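You operate a simulated robot arm through the tools that you are given. There is no shell and no other tool. Be economical: measure what you need, move in short steps, check, and stop when the job is done.

The job below is to be done with a simulated two-armed robot. You get a single attempt, and the scene is never put back.

## Task
Fill the green tub, then the purple tub, to their lines from the spout.
Fine: the pipe above is full; draw with the yellow lever; leave the red gate shut and the third tub on the stand empty.

The check looks at the end state, three seconds after you hand in, the way a careful person would. Anything else that was tipped, shoved, dropped, spilled or broken makes it a failure.

## Robot
Two 6-joint arms with three-finger grippers on one trunk, on a base that drives. Base frame: it is fixed to the floor where the robot stands at the start and does not move with it; the origin is under the middle of the robot, x ahead of it, y to its left, z up. Units: mm, degrees, N and s.
The left shoulder is at the start at [22, 170, 1413], the right one opposite. Each reaches about 873 mm from its shoulder. Places, roughly: crank on elevator a [600, 1000, 1000]; long grey spout [800, 300, 900]; orange knob on elevator a [600, 1000, 500]; red gate over the spout [800, 400, 1200]; red lever on the hopper [1500, 500, 300]; red switch at elevator a [500, 800, 1100]; white knob on elevator a [600, 1000, 700]; white pull handle [600, 600, 1200]; yellow lever over the spout [900, 300, 1200]. Payload 2.2 kg a hand.
The TCP of each hand is the grasp point between the finger pads, 25 mm short of the fingertips. In the tool frame z runs along the fingers and y along their closing line. The gripper opens to 104 mm. The gripper's body begins 74 mm behind the TCP.
Orientation is told as [roll, pitch, yaw] about the base's x, y, z axes, in that order, counted from this pose: with the fingers straight down and closing along the base's y, the tool's x points along the base's -x, its y along +y and its z along -z.

## Interface
- The arms move only by the tool play_rows. It takes "left_moves", "right_moves" or both (then of equal length, played together; a hand with none holds still); each is a list of rows, each an object of numbers (a shift or turn left out is 0, a gripper value left out holds the last): "dx", "dy", "dz": the shift along the tool's x, y, z in units of 30 mm (1.0 is 30 mm); "ax", "ay", "az": the turn, a rotation vector about the tool's x, y, z in units of 5 degrees (1.0 is 5 degrees); "jaw": the finger opening in mm, from 0 to 104. In form: [{"dx": .., "dy": .., "dz": .., "ax": .., "ay": .., "az": .., "jaw": ..}, ...]. A call has 1 to 20 rows; each row shifts and turns the commanded pose from where the row before left it, along the tool's axes as they then stand. A call with a number of a shift or a turn outside -1 to 1 is refused whole. Rows are played at 5 a second. More than 50 mm and 8.6 degrees between two rows, or a gripper value outside its range, and nothing of the call is played. Where a pose cannot be reached the arm comes as near as it can. A force on the tool above 90 N (or 10 N above the force at the start of the call, whichever is more), or a blocked arm, ends the call early, and 0.2 s more pass. The fingers move at their own pace and stop on an object; they squeeze with about 27 N. The grip force told is the motor's: it shows also when the fingers shut on nothing. Time passes only in rows, and 0.2 s behind the last, so rows that do not move let the fingers close. It gives the time, the measured TCP pose, the force on the tool (base axes), the opening and the grip force at its end, in the units of the frame above (readings bear some noise), with the torque about the TCP (base axes, N m) and any sound that the robot's microphone picked up, and new pictures: "show" is both (left out), scene, wrist or none (wrist: the cameras of the hands that moved).
- Cameras (640 x 400 px; columns grow to the right, rows downward): "scene" is now at [149.7, 9.3, 1289.9]; the picture's right is [0.13, -0.99, 0.00], its down [-0.70, -0.09, -0.70] and it looks along [0.70, 0.09, -0.71] (base axes); focal length 214 px, centre (320, 200). "left" rides on the left gripper at [82, -3, -104] in its tool frame; the picture's right is [0.04, 1.00, 0.00], its down [-0.75, 0.03, -0.66] and it looks along [-0.66, 0.03, 0.75] (tool axes); focal length 256 px, centre (320, 200). "right" rides on the right gripper at [82, 3, -104] in its tool frame; the picture's right is [-0.04, 1.00, 0.00], its down [-0.75, -0.03, -0.66] and it looks along [-0.66, -0.03, 0.75] (tool axes); focal length 256 px, centre (320, 200).
- lift_body(by): slides the trunk up (or, below 0, down) by that many mm; the arms and the scene camera ride with it, the base frame stays. It gives what a move gives, with no picture.
- steer(legs): drives the robot by 1 to 6 legs, each [ahead, left, turn to the left] in mm, mm and degrees, along the robot's own axes; the way and the turn of a leg run together, so that a leg with both is an arc; at most 1500 mm and 180 degrees a leg. The arms and the cameras ride along, it lands a little off, and it stops where it bumps. It gives what a move gives, and a new picture of the scene camera.
- head_to(pan, tilt): turns the head with the scene camera to pan (to the left, within 60 degrees either way) and tilt (down, from -29 to 69), counted from straight ahead of the robot. It gives what a move gives, and a new picture of the scene camera.
- point_at(camera, pixels): for up to 12 pixels [column, row] of the newest picture of that camera ("zoom" is the newest enlarged one), the place [x, y, z] in the base frame of the surface seen there, good to about 2 mm. It takes no simulated time.
- zoom(camera, box): a new picture of the part [left, top, right, bottom] of that camera's present view, enlarged. It takes no simulated time.
- hand_in(): hands the job in; it is judged then, once.

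Work in short steps. Measure before you move; look again where a grasp or a placing could have gone wrong, and mend it. You have 80 turns and 260 pictures in all, those below and enlarged ones among them. Open the grippers and draw the arms clear of the work before you hand the job in, unless the task says otherwise; then end with one line.

The tools are called after ">>>" by a JSON object that holds its "method" and its "body". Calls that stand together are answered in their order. play_rows: Moves the arms, as the interface text tells. Its arguments: {"type":"object","properties":{"left_moves":{"type":"array"},"right_moves":{"type":"array"},"show":{"type":"string","enum":["both","scene","wrist","none"]}},"required":[]} The other tools are called the same way: lift_body (by) slides the trunk up or down; steer (legs) drives the base; head_to (pan, tilt) turns the head that bears the scene camera; point_at (camera, pixels) gives the place of the surface under pixels of a picture; zoom (camera, box) takes an enlarged picture of a part of a camera's view; hand_in () hands the job in.

At the start:

```text
time_s: 0.0
left_ee_pos: [473.3, 275.8, 999.2]
left_tool_rot: [-0.1, 0.0, -0.1]
left_force: [-0.1, 0.5, -0.1]
left_moment: [0.02, -0.01, -0.03]
left_finger_gap: 103.9
left_grasp_force: 0.1
right_ee_pos: [598.5, -192.1, 999.5]
right_tool_rot: [0.0, 0.0, 0.0]
right_force: [0.2, 0.1, -0.3]
right_moment: [-0.02, 0.01, 0.05]
right_finger_gap: 103.7
right_grasp_force: 0.1
trunk travel left (down, up): [-605.0, 137.0]
robot x, y, heading: [3.4, 2.7, 0.1]
head pan, tilt: [7.3, 45.2]
```

scene: 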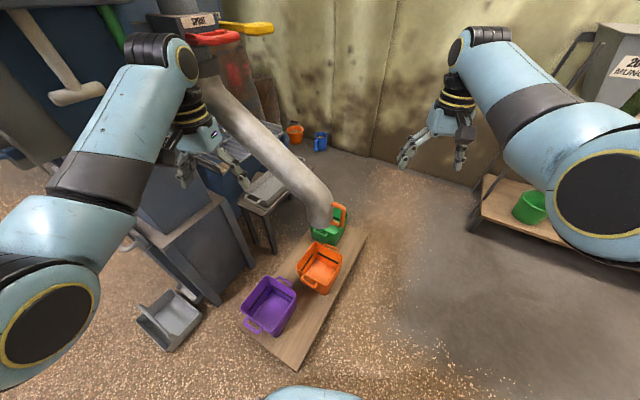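
right: 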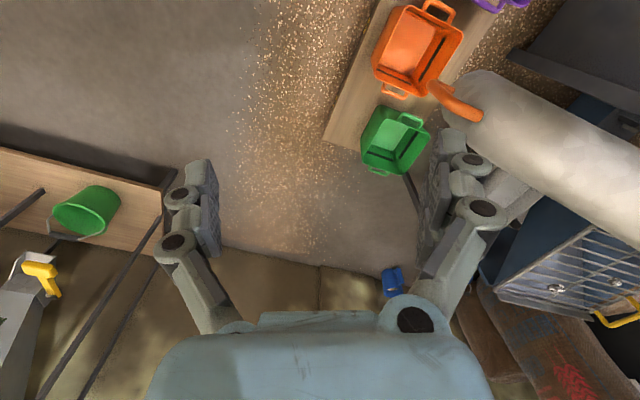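
left: 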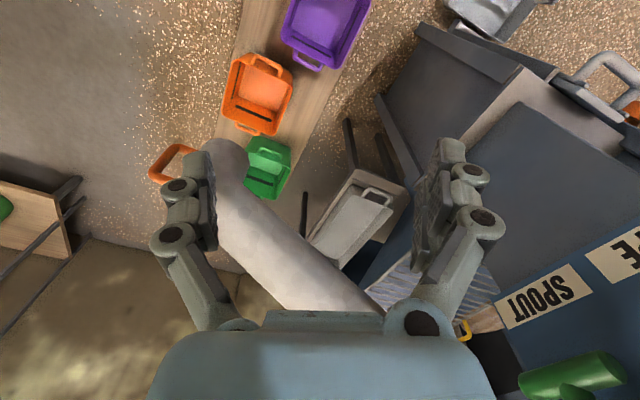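

I see three tubs (green, orange, purple) on a plank, with the spout ending over the green one. I'll enlarge the tubs and the levers to look closer.

>>> {"method": "zoom", "body": {"camera": "scene", "box": [220, 180, 380, 380]}}

>>> {"method": "zoom", "body": {"camera": "scene", "box": [140, 0, 300, 100]}}

>>> {"method": "point_at", "body": {"camera": "scene", "pixels": [[330, 235], [320, 270], [268, 308], [318, 200], [335, 210], [262, 28], [210, 37], [190, 20], [250, 130], [300, 360], [365, 235]]}}

>>> {"method": "head_to", "body": {"pan": 25, "tilt": 20}}

```text
2.00 times, centred on (300, 280) of scene
```

zoom: 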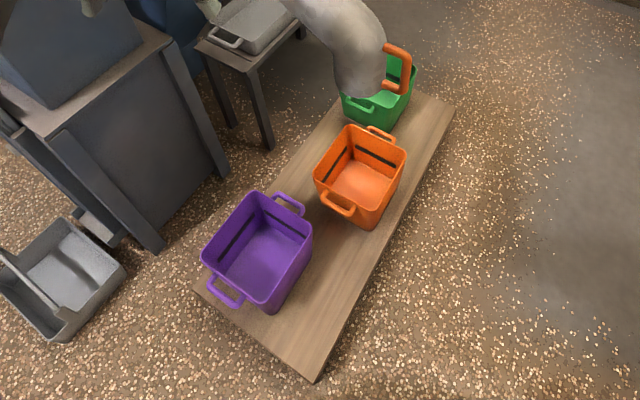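

```text
4.00 times, centred on (220, 50) of scene
```

zoom: 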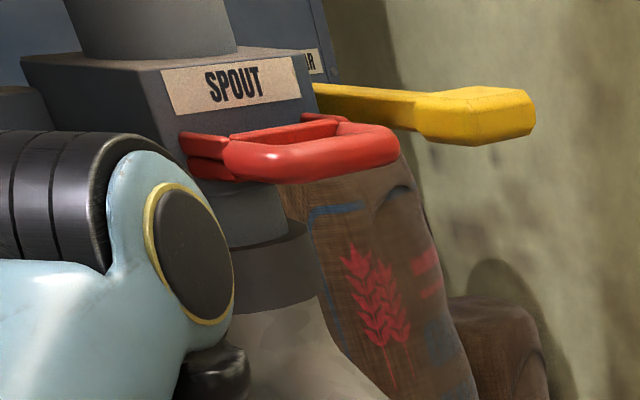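

```text
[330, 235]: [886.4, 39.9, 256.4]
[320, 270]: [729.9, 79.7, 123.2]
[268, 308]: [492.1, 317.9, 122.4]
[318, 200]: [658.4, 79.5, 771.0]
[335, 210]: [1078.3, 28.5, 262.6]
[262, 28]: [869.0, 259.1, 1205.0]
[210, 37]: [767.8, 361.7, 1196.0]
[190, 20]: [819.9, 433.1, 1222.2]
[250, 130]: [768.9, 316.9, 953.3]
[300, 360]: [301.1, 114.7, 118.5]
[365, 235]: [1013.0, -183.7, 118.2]
```

```text
time_s: 0.9
left_ee_pos: [474.3, 275.0, 998.8]
left_tool_rot: [-0.1, 0.0, -0.1]
left_force: [-0.7, 0.3, 0.1]
left_moment: [-0.01, -0.02, 0.03]
left_finger_gap: 103.9
left_grasp_force: 0.0
right_ee_pos: [598.2, -192.3, 999.7]
right_tool_rot: [0.0, 0.0, -0.1]
right_force: [0.2, 0.4, 0.0]
right_moment: [0.03, 0.01, -0.05]
right_finger_gap: 104.1
right_grasp_force: 0.1
trunk travel left (down, up): [-605.0, 137.0]
robot x, y, heading: [-1.0, -1.0, -0.1]
head pan, tilt: [25.0, 20.0]
```

scene: 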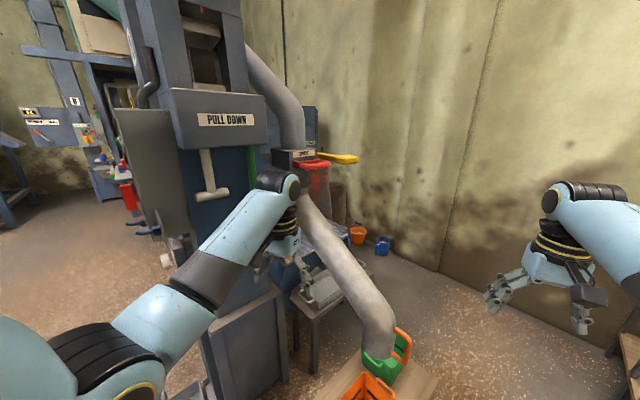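

The spout seems to have an orange handle and a swivel. I'll enlarge the valve area and the spout's mouth.

>>> {"method": "zoom", "body": {"camera": "scene", "box": [240, 90, 400, 190]}}

>>> {"method": "zoom", "body": {"camera": "scene", "box": [280, 280, 460, 400]}}

>>> {"method": "zoom", "body": {"camera": "right", "box": [320, 0, 640, 200]}}

>>> {"method": "point_at", "body": {"camera": "scene", "pixels": [[346, 158], [330, 158], [314, 163], [327, 167], [305, 163], [293, 153], [303, 205], [315, 205], [330, 250], [380, 320], [403, 345], [400, 330]]}}

>>> {"method": "point_at", "body": {"camera": "right", "pixels": [[410, 140], [415, 60], [455, 105], [470, 110], [485, 85], [470, 90], [385, 120], [425, 130], [379, 60], [463, 38], [440, 85]]}}

```text
4.00 times, centred on (320, 140) of scene
```

zoom: 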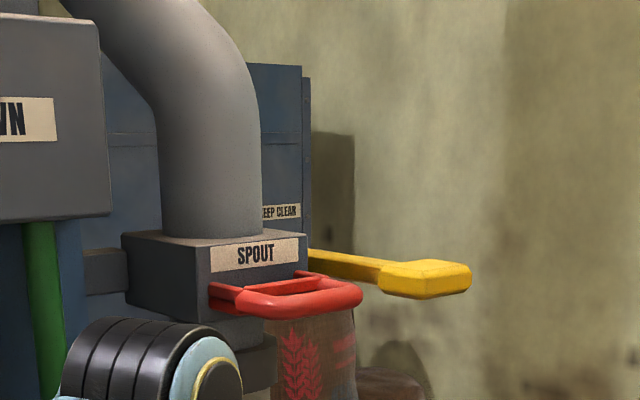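

```text
3.33 times, centred on (370, 340) of scene
```

zoom: 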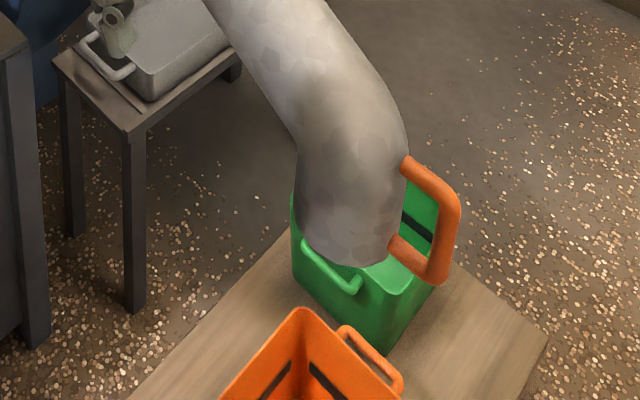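

```text
2.00 times, centred on (480, 100) of right
```

zoom: 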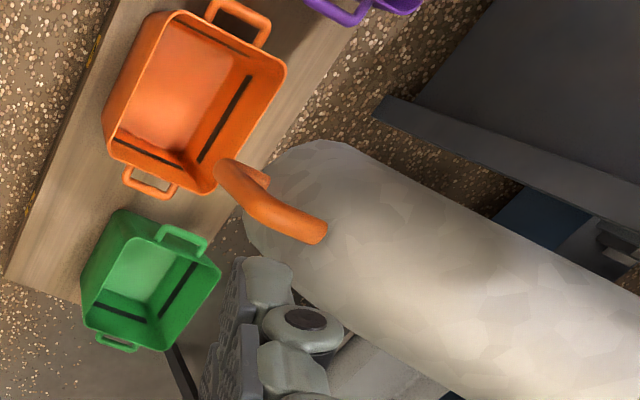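

```text
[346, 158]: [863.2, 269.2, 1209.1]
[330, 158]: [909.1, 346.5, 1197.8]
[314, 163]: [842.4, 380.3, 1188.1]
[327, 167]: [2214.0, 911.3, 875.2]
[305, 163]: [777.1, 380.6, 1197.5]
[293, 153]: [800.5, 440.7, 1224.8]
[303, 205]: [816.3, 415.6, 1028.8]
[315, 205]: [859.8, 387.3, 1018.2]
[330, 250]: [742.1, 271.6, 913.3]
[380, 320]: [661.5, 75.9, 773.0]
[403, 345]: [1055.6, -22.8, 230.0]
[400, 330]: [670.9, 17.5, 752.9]
```

```text
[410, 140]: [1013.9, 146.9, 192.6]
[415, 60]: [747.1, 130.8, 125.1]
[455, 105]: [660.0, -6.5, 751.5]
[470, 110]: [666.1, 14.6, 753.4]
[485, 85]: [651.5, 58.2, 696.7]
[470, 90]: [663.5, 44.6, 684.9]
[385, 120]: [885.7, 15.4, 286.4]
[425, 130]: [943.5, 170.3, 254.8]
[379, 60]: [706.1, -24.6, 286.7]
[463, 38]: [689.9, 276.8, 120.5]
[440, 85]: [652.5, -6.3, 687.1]
```

Now a look downward, to see the stand relative to the base and measure the tubs.

>>> {"method": "head_to", "body": {"pan": 10, "tilt": 62}}

```text
time_s: 2.0
left_ee_pos: [474.1, 274.3, 1000.2]
left_tool_rot: [0.0, 0.0, 0.0]
left_force: [0.2, -0.5, 1.2]
left_moment: [0.0, 0.04, -0.01]
left_finger_gap: 103.8
left_grasp_force: 0.0
right_ee_pos: [598.1, -191.4, 1000.0]
right_tool_rot: [0.0, 0.0, 0.0]
right_force: [0.7, -0.3, 0.5]
right_moment: [-0.02, -0.02, 0.0]
right_finger_gap: 104.0
right_grasp_force: 0.1
trunk travel left (down, up): [-605.0, 137.0]
robot x, y, heading: [1.7, 1.1, 0.1]
head pan, tilt: [10.0, 62.0]
```

scene: 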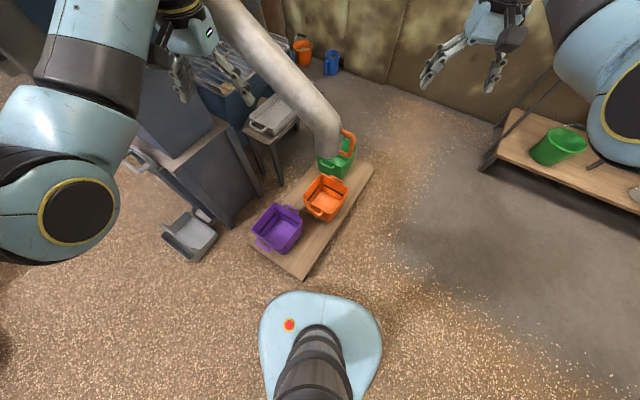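

>>> {"method": "zoom", "body": {"camera": "scene", "box": [230, 110, 390, 290]}}

>>> {"method": "point_at", "body": {"camera": "scene", "pixels": [[302, 278], [252, 240], [373, 167], [320, 295], [265, 315], [381, 345], [355, 300], [270, 370], [262, 196], [243, 130], [190, 262]]}}

```text
2.22 times, centred on (310, 200) of scene
```

zoom: 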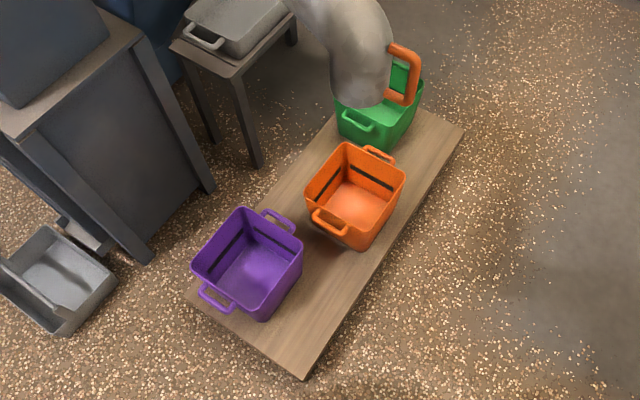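

```text
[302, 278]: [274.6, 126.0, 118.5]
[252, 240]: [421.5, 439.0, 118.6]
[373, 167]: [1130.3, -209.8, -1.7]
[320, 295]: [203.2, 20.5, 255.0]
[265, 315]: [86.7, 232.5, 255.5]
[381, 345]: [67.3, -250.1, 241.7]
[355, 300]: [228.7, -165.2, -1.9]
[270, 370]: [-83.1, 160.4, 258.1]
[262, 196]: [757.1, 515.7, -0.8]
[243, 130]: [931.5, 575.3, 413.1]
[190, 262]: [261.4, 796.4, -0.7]
```

Measure the rims of the tubs in the enlarged picture.

>>> {"method": "point_at", "body": {"camera": "zoom", "pixels": [[241, 209], [193, 268], [302, 242], [258, 309], [346, 144], [307, 198], [404, 178], [370, 237], [338, 106], [422, 85], [245, 270], [355, 210]]}}

>>> {"method": "point_at", "body": {"camera": "right", "pixels": [[379, 106], [430, 133], [409, 175], [362, 160], [405, 5], [463, 35], [425, 95], [373, 70], [480, 72], [445, 105], [520, 85]]}}

>>> {"method": "zoom", "body": {"camera": "left", "box": [140, 0, 460, 200]}}

```text
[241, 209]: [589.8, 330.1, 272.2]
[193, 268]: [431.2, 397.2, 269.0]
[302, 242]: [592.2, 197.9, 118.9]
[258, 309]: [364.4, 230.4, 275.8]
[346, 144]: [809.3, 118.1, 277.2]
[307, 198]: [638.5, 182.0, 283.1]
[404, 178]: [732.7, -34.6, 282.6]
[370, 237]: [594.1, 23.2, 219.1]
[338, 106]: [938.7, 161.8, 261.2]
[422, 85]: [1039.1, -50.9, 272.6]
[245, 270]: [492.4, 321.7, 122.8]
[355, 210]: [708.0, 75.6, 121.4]
```

```text
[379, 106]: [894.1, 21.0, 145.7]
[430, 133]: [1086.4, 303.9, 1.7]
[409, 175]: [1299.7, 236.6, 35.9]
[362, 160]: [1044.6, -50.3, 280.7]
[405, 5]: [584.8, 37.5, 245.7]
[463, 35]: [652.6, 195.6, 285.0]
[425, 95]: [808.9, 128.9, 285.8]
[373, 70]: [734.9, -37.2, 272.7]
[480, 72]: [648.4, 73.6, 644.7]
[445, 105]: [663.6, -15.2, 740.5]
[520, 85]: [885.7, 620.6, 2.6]
```

```text
2.00 times, centred on (300, 100) of left
```

zoom: 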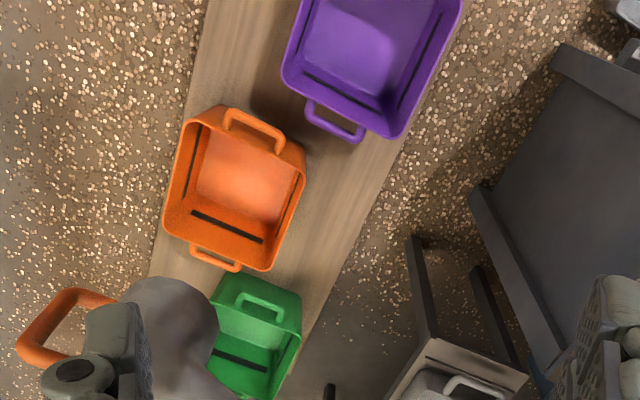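

The geometry is consistent. The tubs sit on a circle of about 425 mm round the pipe axis (~864, 462): green [990,56], orange [690,74], purple [478,282]. The spout now hangs over the orange tub. I'll tuck the arms in, then drive round to the front side of the stand.

>>> {"method": "play_rows", "body": {"left_moves": [{"dx": 1}, {"dx": 1}, {"dx": 1}, {"dx": 1}, {"dx": 1}, {}, {}, {}], "right_moves": [{"dx": 1}, {"dx": 1}, {"dx": 1}, {"dx": 1}, {"dx": 1}, {"dx": 1}, {"dx": 1}, {"dx": 1}], "show": "none"}}

>>> {"method": "steer", "body": {"legs": [[0, -404, 0], [550, 0, 0], [0, 0, 67]]}}

```text
time_s: 3.8
left_ee_pos: [330.3, 279.5, 970.9]
left_tool_rot: [-0.1, -0.2, -0.1]
left_force: [0.6, 0.9, -0.3]
left_moment: [0.03, 0.0, 0.01]
left_finger_gap: 104.0
left_grasp_force: 0.1
left hand out of reach, approached as far as the arm can: row 1, 2, 3, 4
right_ee_pos: [368.2, -208.0, 979.6]
right_tool_rot: [-2.6, -1.3, -0.1]
right_force: [0.3, -0.1, 0.8]
right_moment: [-0.02, -0.01, -0.01]
right_finger_gap: 104.0
right_grasp_force: 0.2
right hand out of reach, approached as far as the arm can: row 5, 6, 7
trunk travel left (down, up): [-605.0, 137.0]
robot x, y, heading: [3.2, -1.2, -0.2]
head pan, tilt: [10.0, 62.0]
```

```text
time_s: 12.0
left_ee_pos: [428.2, 7.4, 971.3]
left_tool_rot: [-0.1, -0.2, 66.7]
left_force: [-0.5, 0.7, 0.2]
left_moment: [-0.01, -0.05, 0.0]
left_finger_gap: 104.0
left_grasp_force: 0.1
right_ee_pos: [887.5, -156.8, 973.8]
right_tool_rot: [-2.6, -0.1, 66.5]
right_force: [-0.2, -1.0, 0.6]
right_moment: [0.03, 0.02, 0.0]
right_finger_gap: 104.1
right_grasp_force: 0.0
trunk travel left (down, up): [-605.0, 137.0]
robot x, y, heading: [552.4, -407.3, 66.5]
head pan, tilt: [10.0, 62.0]
```

scene: 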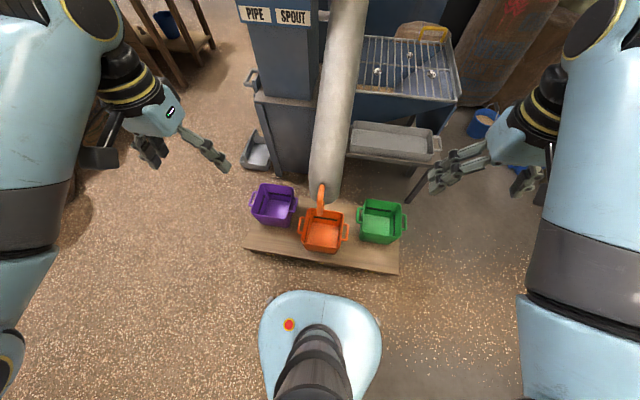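

The view is good. I'll look up at the lever and measure the gap to the plank.

>>> {"method": "point_at", "body": {"camera": "scene", "pixels": [[320, 262], [245, 248], [398, 273], [320, 292], [322, 187], [322, 203], [325, 195], [330, 150]]}}

>>> {"method": "head_to", "body": {"pan": 0, "tilt": 15}}

```text
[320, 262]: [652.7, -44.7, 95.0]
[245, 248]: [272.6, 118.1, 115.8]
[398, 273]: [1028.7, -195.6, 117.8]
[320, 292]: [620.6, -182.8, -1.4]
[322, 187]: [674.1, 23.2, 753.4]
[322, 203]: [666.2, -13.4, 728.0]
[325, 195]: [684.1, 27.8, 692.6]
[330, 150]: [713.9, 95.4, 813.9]
```

```text
time_s: 13.2
left_ee_pos: [428.0, 7.7, 970.8]
left_tool_rot: [-0.1, -0.2, 66.6]
left_force: [0.2, 0.4, -0.6]
left_moment: [0.0, 0.01, 0.02]
left_finger_gap: 104.0
left_grasp_force: 0.0
right_ee_pos: [888.3, -157.4, 973.1]
right_tool_rot: [-2.8, 0.0, 66.6]
right_force: [0.6, 0.6, 0.0]
right_moment: [0.0, 0.0, -0.03]
right_finger_gap: 103.8
right_grasp_force: 0.0
trunk travel left (down, up): [-605.0, 137.0]
robot x, y, heading: [553.5, -410.5, 66.7]
head pan, tilt: [0.0, 15.0]
```

scene: 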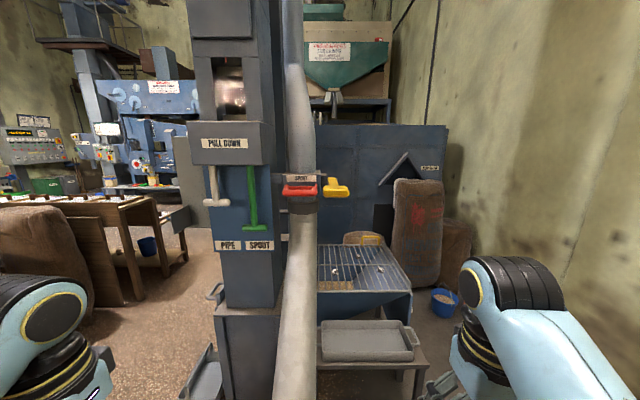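

>>> {"method": "zoom", "body": {"camera": "scene", "box": [260, 160, 370, 230]}}

>>> {"method": "zoom", "body": {"camera": "scene", "box": [180, 100, 340, 320]}}

>>> {"method": "point_at", "body": {"camera": "scene", "pixels": [[336, 186], [326, 186], [346, 189], [331, 179], [337, 195], [300, 191], [287, 191], [313, 191], [300, 178], [290, 215], [313, 215]]}}

```text
5.71 times, centred on (315, 195) of scene
```

zoom: 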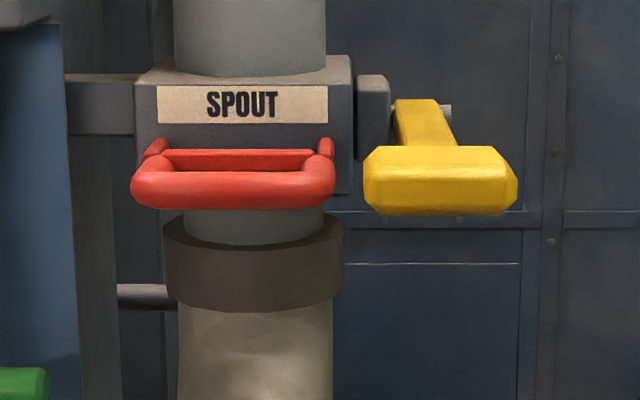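

```text
1.82 times, centred on (260, 210) of scene
```

zoom: 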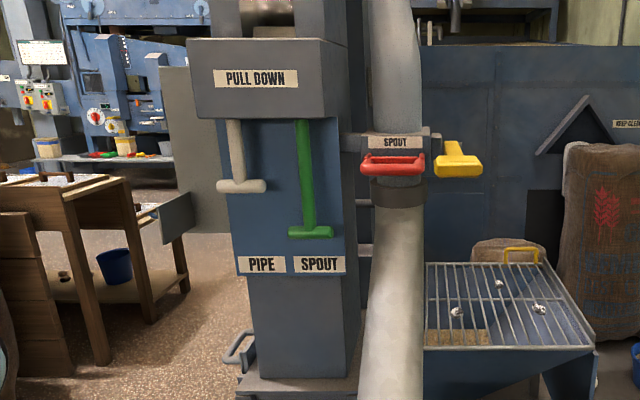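

```text
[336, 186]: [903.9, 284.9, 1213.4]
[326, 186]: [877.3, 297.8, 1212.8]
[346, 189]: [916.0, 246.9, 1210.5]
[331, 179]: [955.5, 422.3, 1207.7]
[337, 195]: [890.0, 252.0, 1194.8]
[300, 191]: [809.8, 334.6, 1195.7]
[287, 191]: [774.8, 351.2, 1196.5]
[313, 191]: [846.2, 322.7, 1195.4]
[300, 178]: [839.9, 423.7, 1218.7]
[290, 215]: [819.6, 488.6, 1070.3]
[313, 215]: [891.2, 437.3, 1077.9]
```

The yellow T-lever hinges on the pipe's right side, with its grip centred near [895,270,1205]. The spout handle is at about [665,-10,730]. I'll lower the trunk for reach, then bring the right hand above the handle.

>>> {"method": "lift_body", "body": {"by": -200}}

>>> {"method": "play_rows", "body": {"right_moves": [{"dz": -1}, {"dz": -1}, {"dz": -1}, {"dz": -1, "dy": 1}, {"dy": 1}, {"dy": 1}, {"dy": 1, "dx": -0.5}, {"dy": 1, "dx": -0.5}, {"dy": 1}, {"dy": 0.5}, {"jaw": 60}, {}], "show": "none"}}

>>> {"method": "head_to", "body": {"pan": 0, "tilt": 50}}

>>> {"method": "zoom", "body": {"camera": "right", "box": [0, 0, 640, 400]}}

```text
time_s: 15.3
left_ee_pos: [427.3, 7.4, 770.8]
left_tool_rot: [0.0, -0.2, 66.6]
left_force: [-0.4, 0.2, -0.7]
left_moment: [0.03, -0.02, 0.0]
left_finger_gap: 104.1
left_grasp_force: 0.2
right_ee_pos: [892.3, -162.3, 772.7]
right_tool_rot: [-3.4, 0.0, 66.6]
right_force: [-0.4, -0.1, -0.5]
right_moment: [0.0, -0.02, 0.01]
right_finger_gap: 104.2
right_grasp_force: 0.0
trunk travel left (down, up): [-405.0, 337.0]
robot x, y, heading: [553.3, -407.5, 66.7]
head pan, tilt: [0.0, 15.0]
```

```text
time_s: 16.0
left_ee_pos: [428.6, 7.5, 770.8]
left_tool_rot: [0.0, -0.2, 66.6]
left_force: [-0.3, -0.4, 0.0]
left_moment: [0.0, -0.03, 0.03]
left_finger_gap: 104.0
left_grasp_force: 0.0
right_ee_pos: [930.6, -178.8, 790.9]
right_tool_rot: [-14.1, -0.7, 66.7]
right_force: [0.1, -0.3, -0.1]
right_moment: [0.03, 0.04, 0.03]
right_finger_gap: 103.9
right_grasp_force: 0.1
right hand out of reach, approached as far as the arm can: row 1, 2, 3
trunk travel left (down, up): [-405.0, 337.0]
robot x, y, heading: [552.8, -405.4, 66.7]
head pan, tilt: [0.0, 15.0]
stopped in row 3 (right hand): the arm was blocked; the commanded pose is now the measured one
```

```text
time_s: 17.0
left_ee_pos: [429.0, 8.0, 770.6]
left_tool_rot: [-0.2, -0.3, 66.6]
left_force: [-1.1, 0.0, 0.5]
left_moment: [0.03, 0.01, -0.03]
left_finger_gap: 104.2
left_grasp_force: 0.1
right_ee_pos: [929.5, -180.3, 791.2]
right_tool_rot: [-14.0, -0.7, 66.7]
right_force: [0.0, 0.6, -0.5]
right_moment: [0.0, 0.01, -0.01]
right_finger_gap: 104.0
right_grasp_force: 0.1
trunk travel left (down, up): [-405.0, 337.0]
robot x, y, heading: [551.3, -406.9, 66.7]
head pan, tilt: [0.0, 50.0]
```

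scene: 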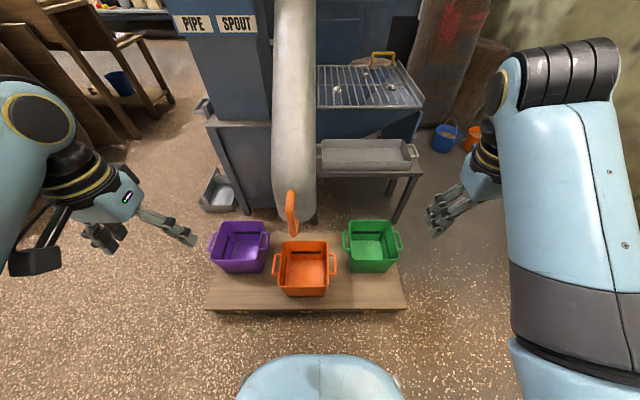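

```text
1.00 times, centred on (320, 200) of right (not enlarged: the box is as wide or as high as the picture)
```

zoom: 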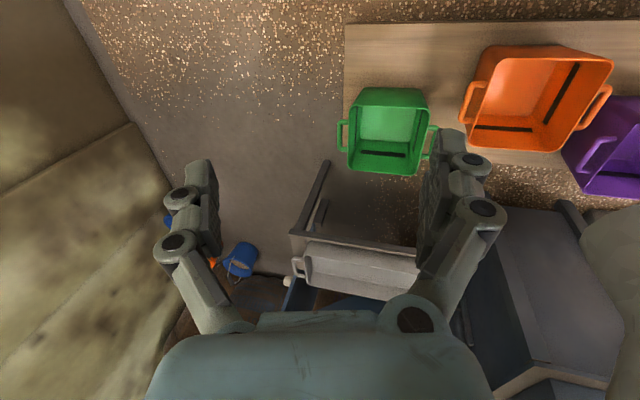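

The right arm was folded too tightly. I'll move it ahead, level its roll, then raise it and go left above the handle.

>>> {"method": "play_rows", "body": {"right_moves": [{"dx": -1}, {"dx": -1}, {"dx": -1}, {"dx": -0.5, "ax": -0.9}, {"ax": -1}, {"ax": -0.9}, {"dz": -1}, {"dz": -1}, {"jaw": 60}, {}], "show": "none"}}

```text
time_s: 19.2
left_ee_pos: [427.4, 7.5, 771.6]
left_tool_rot: [0.0, -0.2, 66.6]
left_force: [0.3, -0.1, 0.2]
left_moment: [0.01, -0.01, 0.0]
left_finger_gap: 104.0
left_grasp_force: 0.0
right_ee_pos: [976.7, -70.3, 799.0]
right_tool_rot: [0.2, -0.8, 66.7]
right_force: [-1.0, 0.3, 0.0]
right_moment: [0.03, 0.0, 0.03]
right_finger_gap: 59.6
right_grasp_force: 0.0
right hand out of reach, approached as far as the arm can: row 7, 8
trunk travel left (down, up): [-405.0, 337.0]
robot x, y, heading: [551.9, -407.0, 66.7]
head pan, tilt: [0.0, 50.0]
```

Fingers-down height is limited at this trunk setting, so I'll raise the trunk 80 mm and then move left above the handle.

>>> {"method": "lift_body", "body": {"by": 80}}

>>> {"method": "play_rows", "body": {"right_moves": [{"dy": 1}, {"dy": 1}, {"dy": 1}, {"dy": 1}, {"dy": 1}, {"dy": 1}, {"dy": 1}, {"dy": 1}, {"dy": 1}, {}, {}]}}

```text
time_s: 20.4
left_ee_pos: [428.4, 7.0, 850.3]
left_tool_rot: [-0.2, -0.2, 66.6]
left_force: [0.6, 0.4, -1.3]
left_moment: [-0.02, -0.02, 0.0]
left_finger_gap: 103.7
left_grasp_force: 0.1
right_ee_pos: [977.5, -71.2, 876.4]
right_tool_rot: [0.1, -0.7, 66.7]
right_force: [-0.4, -0.7, 0.3]
right_moment: [0.01, 0.01, -0.02]
right_finger_gap: 60.0
right_grasp_force: 0.0
trunk travel left (down, up): [-485.0, 257.0]
robot x, y, heading: [557.5, -405.1, 66.9]
head pan, tilt: [0.0, 50.0]
```

```text
time_s: 21.6
left_ee_pos: [428.4, 6.6, 850.0]
left_tool_rot: [-0.1, -0.1, 66.7]
left_force: [0.3, -0.1, 0.6]
left_moment: [-0.04, 0.01, -0.01]
left_finger_gap: 104.1
left_grasp_force: 0.0
right_ee_pos: [934.4, -48.2, 860.2]
right_tool_rot: [-9.6, -0.8, 63.2]
right_force: [0.6, 0.6, 0.3]
right_moment: [-0.02, 0.03, 0.01]
right_finger_gap: 60.1
right_grasp_force: 0.1
right hand out of reach, approached as far as the arm can: row 6
trunk travel left (down, up): [-485.0, 257.0]
robot x, y, heading: [552.5, -404.4, 66.4]
head pan, tilt: [0.0, 50.0]
stopped in row 6 (right hand): the arm was blocked; the commanded pose is now the measured one
```

scene: 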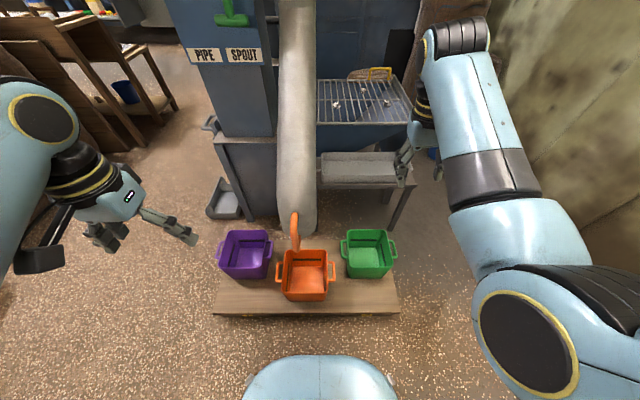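
right: 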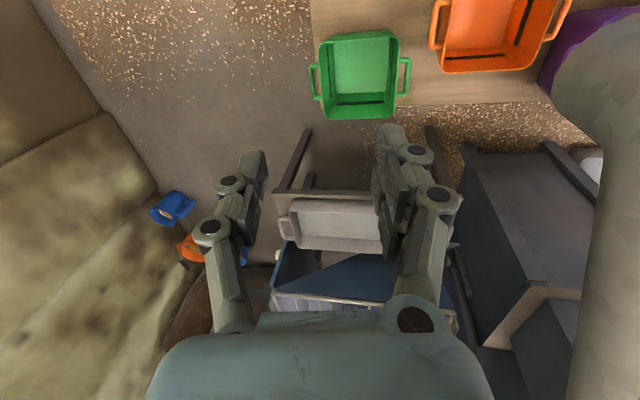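

The arm has a minimum reach of about 620 mm. Raising the trunk 70 mm should give enough room; then I'll continue left.

>>> {"method": "lift_body", "body": {"by": 70}}

>>> {"method": "play_rows", "body": {"right_moves": [{"ax": -1}, {"ax": -0.9, "az": -0.7}, {"dz": 0.8}, {"dy": 1}, {"dy": 1}, {"dy": 1}, {"dy": 1}, {"dy": 1}, {"dy": 1}, {}]}}

```text
time_s: 22.7
left_ee_pos: [427.8, 7.6, 919.7]
left_tool_rot: [0.0, -0.2, 66.6]
left_force: [0.2, 0.3, -0.4]
left_moment: [0.02, 0.0, -0.04]
left_finger_gap: 103.7
left_grasp_force: 0.1
right_ee_pos: [932.4, -47.7, 931.3]
right_tool_rot: [-9.5, -0.7, 63.2]
right_force: [-0.2, 0.2, 0.1]
right_moment: [-0.01, -0.02, -0.01]
right_finger_gap: 59.8
right_grasp_force: 0.1
trunk travel left (down, up): [-555.0, 187.0]
robot x, y, heading: [552.7, -407.1, 66.6]
head pan, tilt: [0.0, 50.0]
```

```text
time_s: 24.3
left_ee_pos: [428.9, 7.5, 919.4]
left_tool_rot: [-0.2, -0.1, 66.6]
left_force: [-0.3, 0.2, -1.2]
left_moment: [0.02, 0.02, 0.02]
left_finger_gap: 104.0
left_grasp_force: 0.0
right_ee_pos: [929.2, -42.6, 888.8]
right_tool_rot: [-9.4, -0.6, 63.3]
right_force: [-0.1, -0.1, -0.4]
right_moment: [0.0, 0.01, -0.03]
right_finger_gap: 60.0
right_grasp_force: 0.1
trunk travel left (down, up): [-555.0, 187.0]
robot x, y, heading: [552.0, -404.9, 66.6]
head pan, tilt: [0.0, 50.0]
stopped in row 7 (right hand): the arm was blocked; the commanded pose is now the measured one
```

scene: 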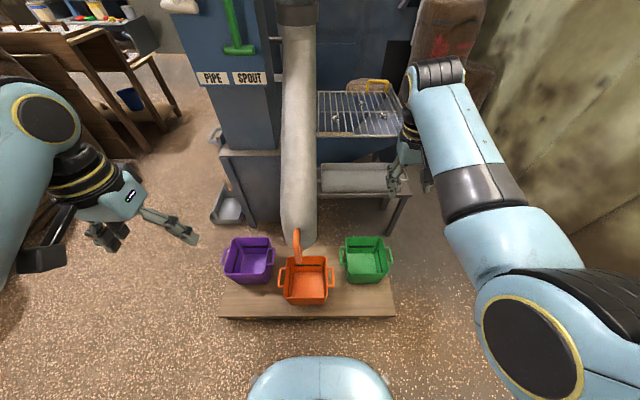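
right: 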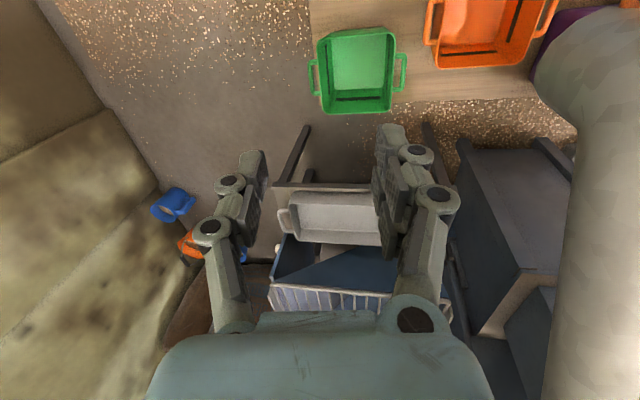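

I'm too close for fingers-down work. I'll back up 120 mm, lower the trunk 100 mm, straighten the right hand by moving it ahead, and then go left.

>>> {"method": "steer", "body": {"legs": [[-120, 0, 0]]}}

>>> {"method": "play_rows", "body": {"right_moves": [{"dx": -1}, {"dx": -1}, {"dx": -1, "ax": -0.5}, {"dx": -1, "ax": -0.6}, {"ax": -0.8, "az": -0.7}, {}], "show": "none"}}

>>> {"method": "lift_body", "body": {"by": -80}}

```text
time_s: 25.6
left_ee_pos: [379.9, -104.5, 920.7]
left_tool_rot: [-0.1, -0.3, 66.6]
left_force: [-1.0, -0.2, 0.5]
left_moment: [0.06, 0.01, 0.04]
left_finger_gap: 103.9
left_grasp_force: 0.1
right_ee_pos: [882.4, -154.2, 890.3]
right_tool_rot: [-9.3, -0.6, 63.2]
right_force: [-0.6, -1.0, 1.6]
right_moment: [0.01, -0.02, 0.01]
right_finger_gap: 60.3
right_grasp_force: 0.0
trunk travel left (down, up): [-555.0, 187.0]
robot x, y, heading: [507.8, -514.0, 66.4]
head pan, tilt: [0.0, 50.0]
```

scene: 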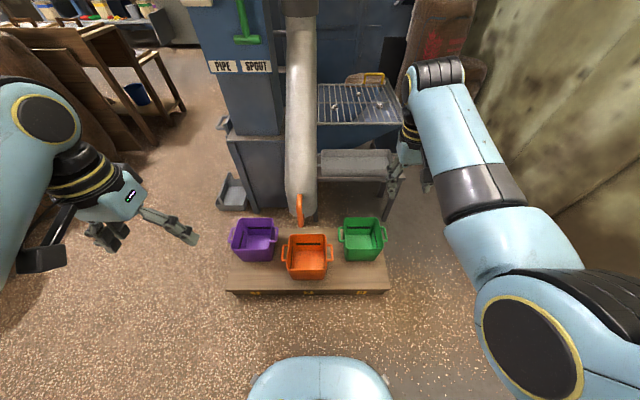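

```text
time_s: 26.9
left_ee_pos: [380.5, -101.5, 920.2]
left_tool_rot: [-0.1, -0.2, 66.6]
left_force: [0.6, -0.3, -0.1]
left_moment: [0.03, 0.02, -0.02]
left_finger_gap: 104.1
left_grasp_force: 0.1
right_ee_pos: [935.6, -46.9, 891.5]
right_tool_rot: [0.1, -0.4, 66.7]
right_force: [0.4, 0.7, -0.2]
right_moment: [-0.02, 0.0, -0.01]
right_finger_gap: 59.8
right_grasp_force: 0.2
trunk travel left (down, up): [-555.0, 187.0]
robot x, y, heading: [504.2, -517.2, 66.7]
head pan, tilt: [0.0, 50.0]
```

```text
time_s: 28.1
left_ee_pos: [382.0, -102.7, 840.9]
left_tool_rot: [-0.2, -0.3, 66.5]
left_force: [-0.1, -0.5, 0.6]
left_moment: [-0.01, -0.02, 0.02]
left_finger_gap: 103.9
left_grasp_force: 0.0
right_ee_pos: [937.2, -45.8, 810.7]
right_tool_rot: [0.0, -0.4, 66.7]
right_force: [-0.1, -0.2, -0.6]
right_moment: [0.0, 0.0, 0.02]
right_finger_gap: 60.1
right_grasp_force: 0.0
trunk travel left (down, up): [-475.0, 267.0]
robot x, y, heading: [502.8, -519.1, 66.7]
head pan, tilt: [0.0, 50.0]
```

The hand is straight again. Moving left to hover above the handle.

>>> {"method": "play_rows", "body": {"right_moves": [{"dz": -1, "dx": 1}, {"dz": -0.3, "dx": 1, "dy": 0.5}, {"dy": 1}, {"dy": 1}, {"dy": 1}, {"dy": 1}, {"dy": 1}, {"dy": 1}, {"dy": 1}, {}, {}]}}

```text
time_s: 29.9
left_ee_pos: [380.8, -102.4, 841.3]
left_tool_rot: [-0.1, -0.3, 66.6]
left_force: [0.3, 0.5, -0.6]
left_moment: [0.01, 0.01, 0.02]
left_finger_gap: 103.7
left_grasp_force: 0.0
right_ee_pos: [838.9, -52.7, 826.5]
right_tool_rot: [-6.2, -0.4, 62.2]
right_force: [0.3, -0.5, 0.0]
right_moment: [-0.03, 0.02, 0.02]
right_finger_gap: 59.9
right_grasp_force: 0.1
right hand out of reach, approached as far as the arm can: row 8
trunk travel left (down, up): [-475.0, 267.0]
robot x, y, heading: [504.9, -516.0, 66.5]
head pan, tilt: [0.0, 50.0]
stopped in row 8 (right hand): the arm was blocked; the commanded pose is now the measured one
```

scene: 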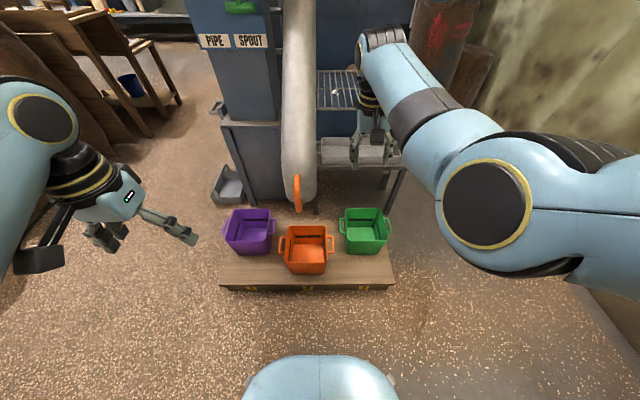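
right: 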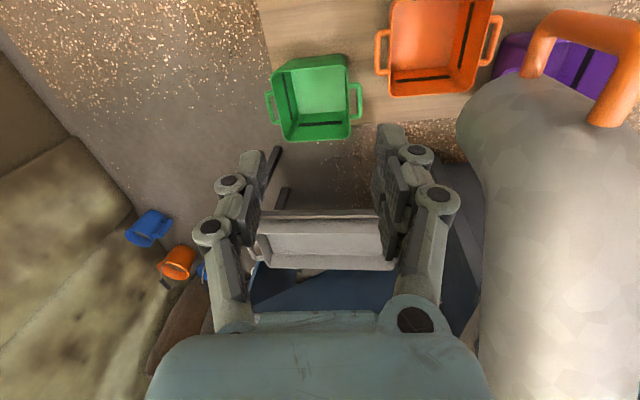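

Moving inward across the body hits a joint limit, so I'll shift the base left until the handle is straight ahead of the right shoulder. First I'll pull the hand back clear of the spout.

>>> {"method": "play_rows", "body": {"right_moves": [{"dy": -1}, {"dy": -1}, {"ax": -0.6, "az": -0.5, "dx": 0.5}, {"ax": -0.6, "az": -0.5, "dx": 1}, {"dx": 1}, {"dx": 1}, {}], "show": "none"}}

```text
time_s: 31.5
left_ee_pos: [381.8, -103.9, 840.8]
left_tool_rot: [-0.2, -0.2, 66.6]
left_force: [0.1, 0.6, 0.0]
left_moment: [-0.02, -0.01, -0.01]
left_finger_gap: 104.0
left_grasp_force: 0.1
right_ee_pos: [861.2, -175.1, 834.7]
right_tool_rot: [-1.3, -0.7, 67.0]
right_force: [-0.8, 0.0, 0.3]
right_moment: [0.02, -0.03, -0.01]
right_finger_gap: 60.1
right_grasp_force: 0.0
trunk travel left (down, up): [-475.0, 267.0]
robot x, y, heading: [509.7, -515.9, 66.4]
head pan, tilt: [0.0, 50.0]
```

>>> {"method": "steer", "body": {"legs": [[0, 200, 0]]}}

>>> {"method": "zoom", "body": {"camera": "right", "box": [0, 0, 640, 400]}}

```text
time_s: 33.1
left_ee_pos: [197.3, -22.3, 841.5]
left_tool_rot: [-0.1, -0.2, 66.6]
left_force: [-0.2, 0.5, -0.3]
left_moment: [-0.02, -0.04, 0.0]
left_finger_gap: 103.5
left_grasp_force: 0.1
right_ee_pos: [673.6, -96.8, 832.1]
right_tool_rot: [-1.4, -0.2, 67.0]
right_force: [0.3, 0.4, 0.5]
right_moment: [-0.02, -0.03, -0.02]
right_finger_gap: 60.0
right_grasp_force: 0.0
trunk travel left (down, up): [-475.0, 267.0]
robot x, y, heading: [322.1, -438.9, 66.8]
head pan, tilt: [0.0, 50.0]
```

scene: 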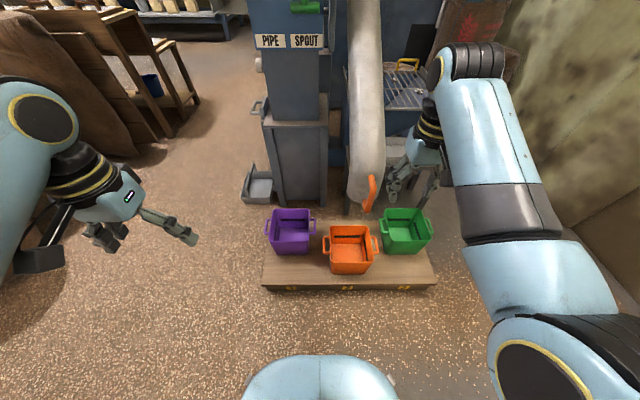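

```text
1.00 times, centred on (320, 200) of right (not enlarged: the box is as wide or as high as the picture)
```

zoom: 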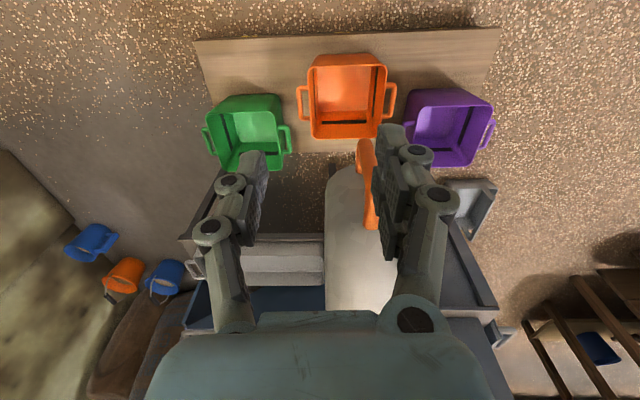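

Locate the handle in both views.

>>> {"method": "point_at", "body": {"camera": "right", "pixels": [[366, 145], [364, 165], [370, 175], [370, 200], [368, 218], [362, 150]]}}

>>> {"method": "zoom", "body": {"camera": "scene", "box": [330, 150, 410, 230]}}

>>> {"method": "point_at", "body": {"camera": "scene", "pixels": [[372, 178], [371, 185], [366, 207], [368, 200], [356, 200], [372, 192]]}}

```text
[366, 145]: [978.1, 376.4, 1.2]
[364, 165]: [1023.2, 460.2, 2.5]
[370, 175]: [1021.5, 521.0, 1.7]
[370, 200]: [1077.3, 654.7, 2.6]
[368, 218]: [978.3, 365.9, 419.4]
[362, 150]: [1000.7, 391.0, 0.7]
```

```text
5.00 times, centred on (370, 190) of scene
```

zoom: 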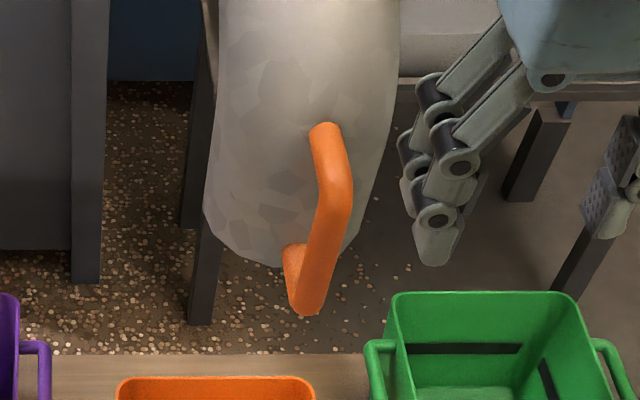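

```text
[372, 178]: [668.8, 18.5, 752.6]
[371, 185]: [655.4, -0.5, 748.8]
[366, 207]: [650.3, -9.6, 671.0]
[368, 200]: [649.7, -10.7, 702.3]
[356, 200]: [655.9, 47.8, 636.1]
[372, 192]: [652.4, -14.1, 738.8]
```

The handle's vertical bar is centred near [655,-4], z 665–755. Move above it, then lower with the jaws open to straddle it.

>>> {"method": "play_rows", "body": {"right_moves": [{"dx": -0.7, "dy": 0.9, "ax": -0.3}, {"dx": -1, "dy": 0.86}, {"dx": -1}, {}, {}]}}

```text
time_s: 34.3
left_ee_pos: [197.5, -23.4, 840.3]
left_tool_rot: [0.0, -0.2, 66.7]
left_force: [0.6, 0.4, 0.4]
left_moment: [0.0, -0.04, 0.04]
left_finger_gap: 103.8
left_grasp_force: 0.0
right_ee_pos: [656.3, -1.8, 830.8]
right_tool_rot: [0.3, -0.3, 66.9]
right_force: [0.1, -0.3, 0.8]
right_moment: [0.05, 0.02, 0.01]
right_finger_gap: 60.1
right_grasp_force: 0.0
trunk travel left (down, up): [-475.0, 267.0]
robot x, y, heading: [321.5, -439.2, 66.5]
head pan, tilt: [0.0, 50.0]
```

scene: 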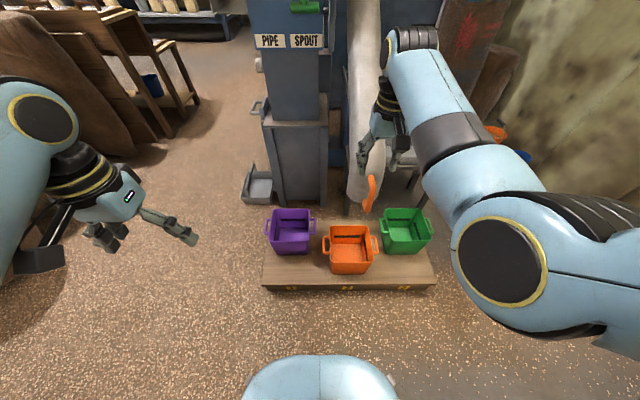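
right: 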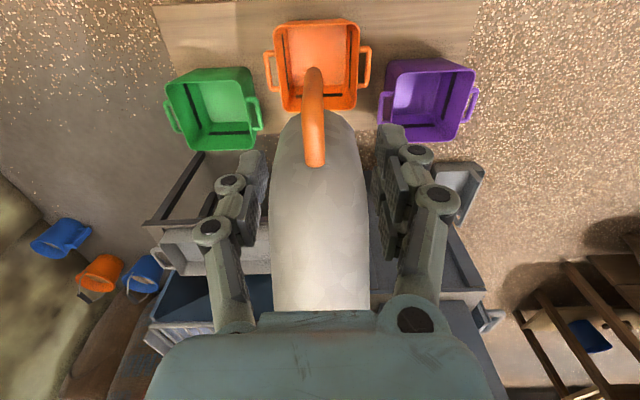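

>>> {"method": "point_at", "body": {"camera": "right", "pixels": [[313, 72], [313, 100], [313, 130], [313, 160], [313, 175], [320, 115]]}}

>>> {"method": "play_rows", "body": {"right_moves": [{"dx": 0.25, "dz": 0.5}, {"dz": 1}, {"dz": 1}, {"dz": 0.9}, {}, {"jaw": 26}, {}, {}, {}]}}

```text
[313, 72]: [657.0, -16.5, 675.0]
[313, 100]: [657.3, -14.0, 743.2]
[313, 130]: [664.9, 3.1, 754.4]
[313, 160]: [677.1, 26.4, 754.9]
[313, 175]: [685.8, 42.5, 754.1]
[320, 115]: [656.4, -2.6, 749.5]
```

```text
time_s: 36.3
left_ee_pos: [198.1, -24.1, 839.8]
left_tool_rot: [-0.1, -0.2, 66.6]
left_force: [0.2, -0.9, -0.2]
left_moment: [0.0, 0.02, 0.02]
left_finger_gap: 104.0
left_grasp_force: 0.1
right_ee_pos: [655.0, -8.1, 731.1]
right_tool_rot: [0.3, -0.4, 66.9]
right_force: [1.4, -0.6, -0.6]
right_moment: [-0.01, -0.02, 0.02]
right_finger_gap: 26.9
right_grasp_force: 1.1
trunk travel left (down, up): [-475.0, 267.0]
robot x, y, heading: [321.5, -437.9, 66.4]
head pan, tilt: [0.0, 50.0]
```

scene: 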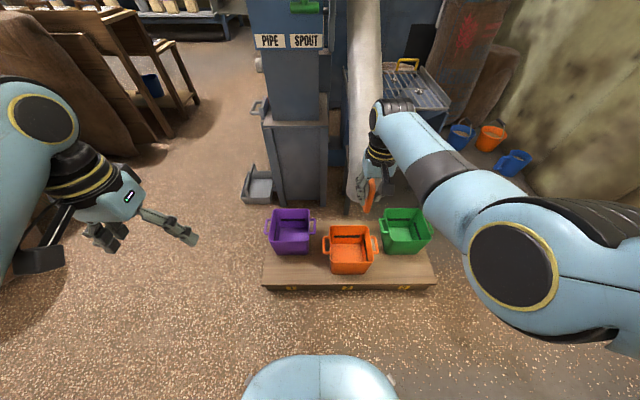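
right: 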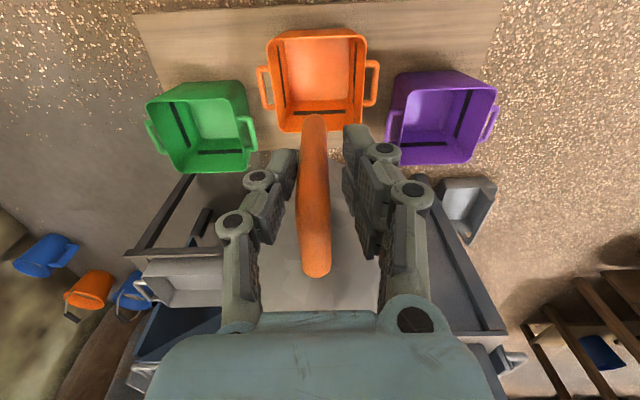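

The handle is captured between the fingers (gap 27). The green end would be out of reach at this height, so I'll raise the hand 100 mm and lower the trunk 100 mm, which brings the hand back to the same spot.

>>> {"method": "play_rows", "body": {"right_moves": [{"dz": -1}, {"dz": -1}, {"dz": -1}, {"dz": -0.33}, {}, {}], "show": "none"}}

>>> {"method": "lift_body", "body": {"by": -100}}

```text
time_s: 37.7
left_ee_pos: [196.2, -23.2, 841.1]
left_tool_rot: [-0.2, -0.2, 66.7]
left_force: [-0.5, 0.1, 0.3]
left_moment: [-0.02, 0.01, 0.03]
left_finger_gap: 104.3
left_grasp_force: 0.1
right_ee_pos: [656.5, -10.2, 828.3]
right_tool_rot: [0.2, -0.4, 67.0]
right_force: [0.7, 0.5, 0.5]
right_moment: [-0.01, -0.02, 0.01]
right_finger_gap: 26.2
right_grasp_force: 0.2
trunk travel left (down, up): [-475.0, 267.0]
robot x, y, heading: [320.6, -441.3, 66.4]
head pan, tilt: [0.0, 50.0]
```

```text
time_s: 39.0
left_ee_pos: [196.6, -23.7, 740.8]
left_tool_rot: [-0.1, -0.3, 66.6]
left_force: [0.4, 0.3, -0.6]
left_moment: [0.0, -0.02, 0.02]
left_finger_gap: 104.0
left_grasp_force: 0.1
right_ee_pos: [658.6, -10.8, 729.7]
right_tool_rot: [-0.2, -0.5, 66.7]
right_force: [0.3, -0.2, -0.1]
right_moment: [0.0, -0.02, 0.02]
right_finger_gap: 25.7
right_grasp_force: 0.1
trunk travel left (down, up): [-375.0, 367.0]
robot x, y, heading: [322.5, -439.3, 66.6]
head pan, tilt: [0.0, 50.0]
```

Back around the bar. Now I'll swing the first half of the arc toward green, turning the hand with it.

>>> {"method": "play_rows", "body": {"right_moves": [{"dy": -0.616, "dx": -0.011, "az": -0.412}, {"dy": -0.616, "dx": -0.011, "az": -0.412}, {"dy": -0.616, "dx": -0.011, "az": -0.412}, {"dy": -0.616, "dx": -0.011, "az": -0.412}, {"dy": -0.616, "dx": -0.011, "az": -0.412}, {"dy": -0.616, "dx": -0.011, "az": -0.412}, {"dy": -0.616, "dx": -0.011, "az": -0.412}, {"dy": -0.616, "dx": -0.011, "az": -0.412}, {}]}}

```text
time_s: 41.0
left_ee_pos: [198.4, -23.4, 740.7]
left_tool_rot: [-0.1, -0.3, 66.6]
left_force: [-0.2, 0.8, 0.3]
left_moment: [0.0, -0.02, 0.0]
left_finger_gap: 104.0
left_grasp_force: 0.0
right_ee_pos: [798.8, -47.0, 728.2]
right_tool_rot: [0.2, -0.4, 83.5]
right_force: [-0.6, -0.1, -0.6]
right_moment: [-0.05, 0.01, 0.0]
right_finger_gap: 26.1
right_grasp_force: 0.0
trunk travel left (down, up): [-375.0, 367.0]
robot x, y, heading: [321.2, -437.6, 66.5]
head pan, tilt: [0.0, 50.0]
```

scene: 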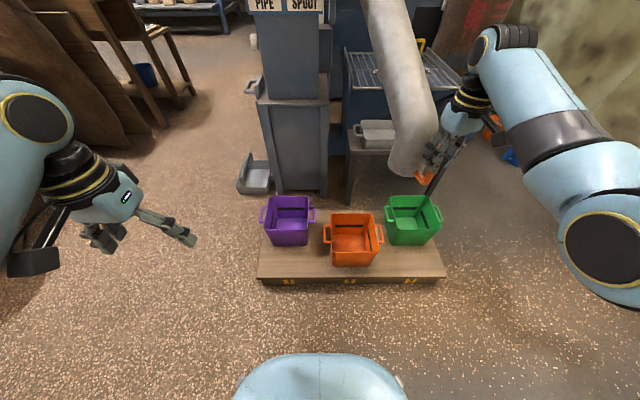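
right: 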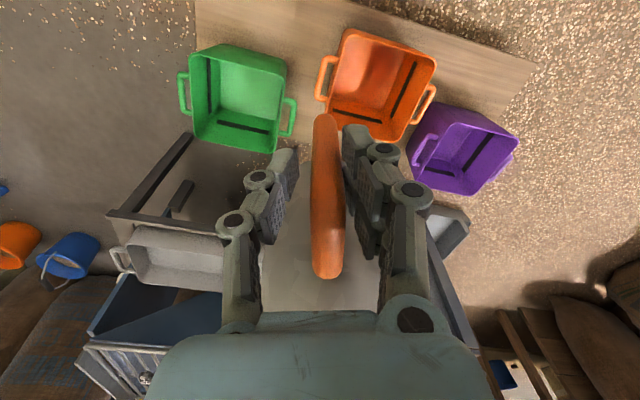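

It moves freely. The remaining 24.7°.

>>> {"method": "play_rows", "body": {"right_moves": [{"dy": -0.616, "dx": -0.011, "az": -0.412}, {"dy": -0.616, "dx": -0.011, "az": -0.412}, {"dy": -0.616, "dx": -0.011, "az": -0.412}, {"dy": -0.616, "dx": -0.011, "az": -0.412}, {"dy": -0.616, "dx": -0.011, "az": -0.412}, {"dy": -0.616, "dx": -0.011, "az": -0.412}, {"dy": -0.616, "dx": -0.011, "az": -0.412}, {"dy": -0.616, "dx": -0.011, "az": -0.412}, {"dy": -0.616, "dx": -0.011, "az": -0.412}, {"dy": -0.616, "dx": -0.011, "az": -0.412}, {"dy": -0.616, "dx": -0.011, "az": -0.412}, {"dy": -0.616, "dx": -0.011, "az": -0.412}, {}, {}]}}

```text
time_s: 44.0
left_ee_pos: [197.0, -22.8, 739.6]
left_tool_rot: [-0.1, -0.2, 66.6]
left_force: [0.1, -0.8, 0.0]
left_moment: [-0.01, -0.01, -0.01]
left_finger_gap: 104.1
left_grasp_force: 0.0
right_ee_pos: [985.0, -46.8, 739.7]
right_tool_rot: [-0.1, -0.5, 108.0]
right_force: [1.0, -0.1, 0.8]
right_moment: [0.02, -0.03, -0.04]
right_finger_gap: 26.6
right_grasp_force: 0.2
right hand out of reach, approached as far as the arm can: row 10, 11, 12
trunk travel left (down, up): [-375.0, 367.0]
robot x, y, heading: [322.3, -437.0, 66.7]
head pan, tilt: [0.0, 50.0]
```

scene: 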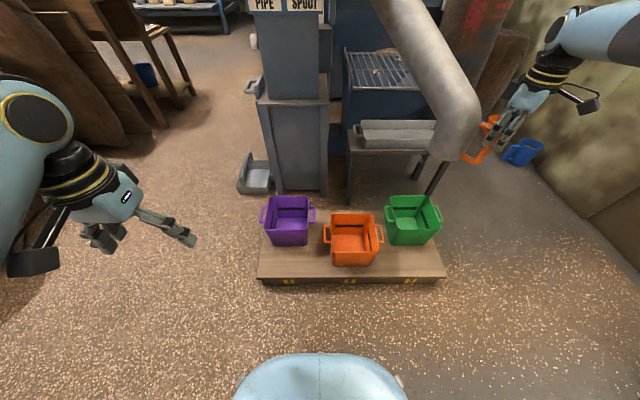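
right: 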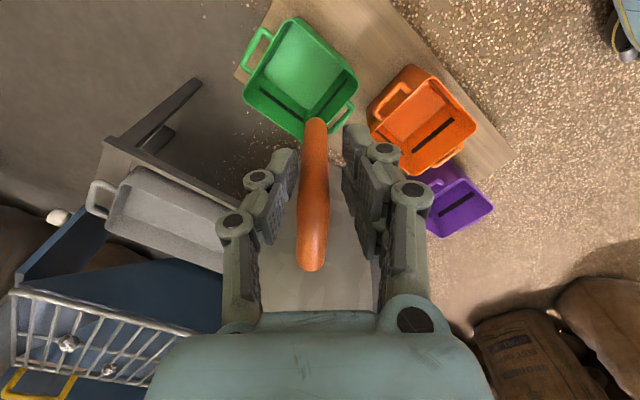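

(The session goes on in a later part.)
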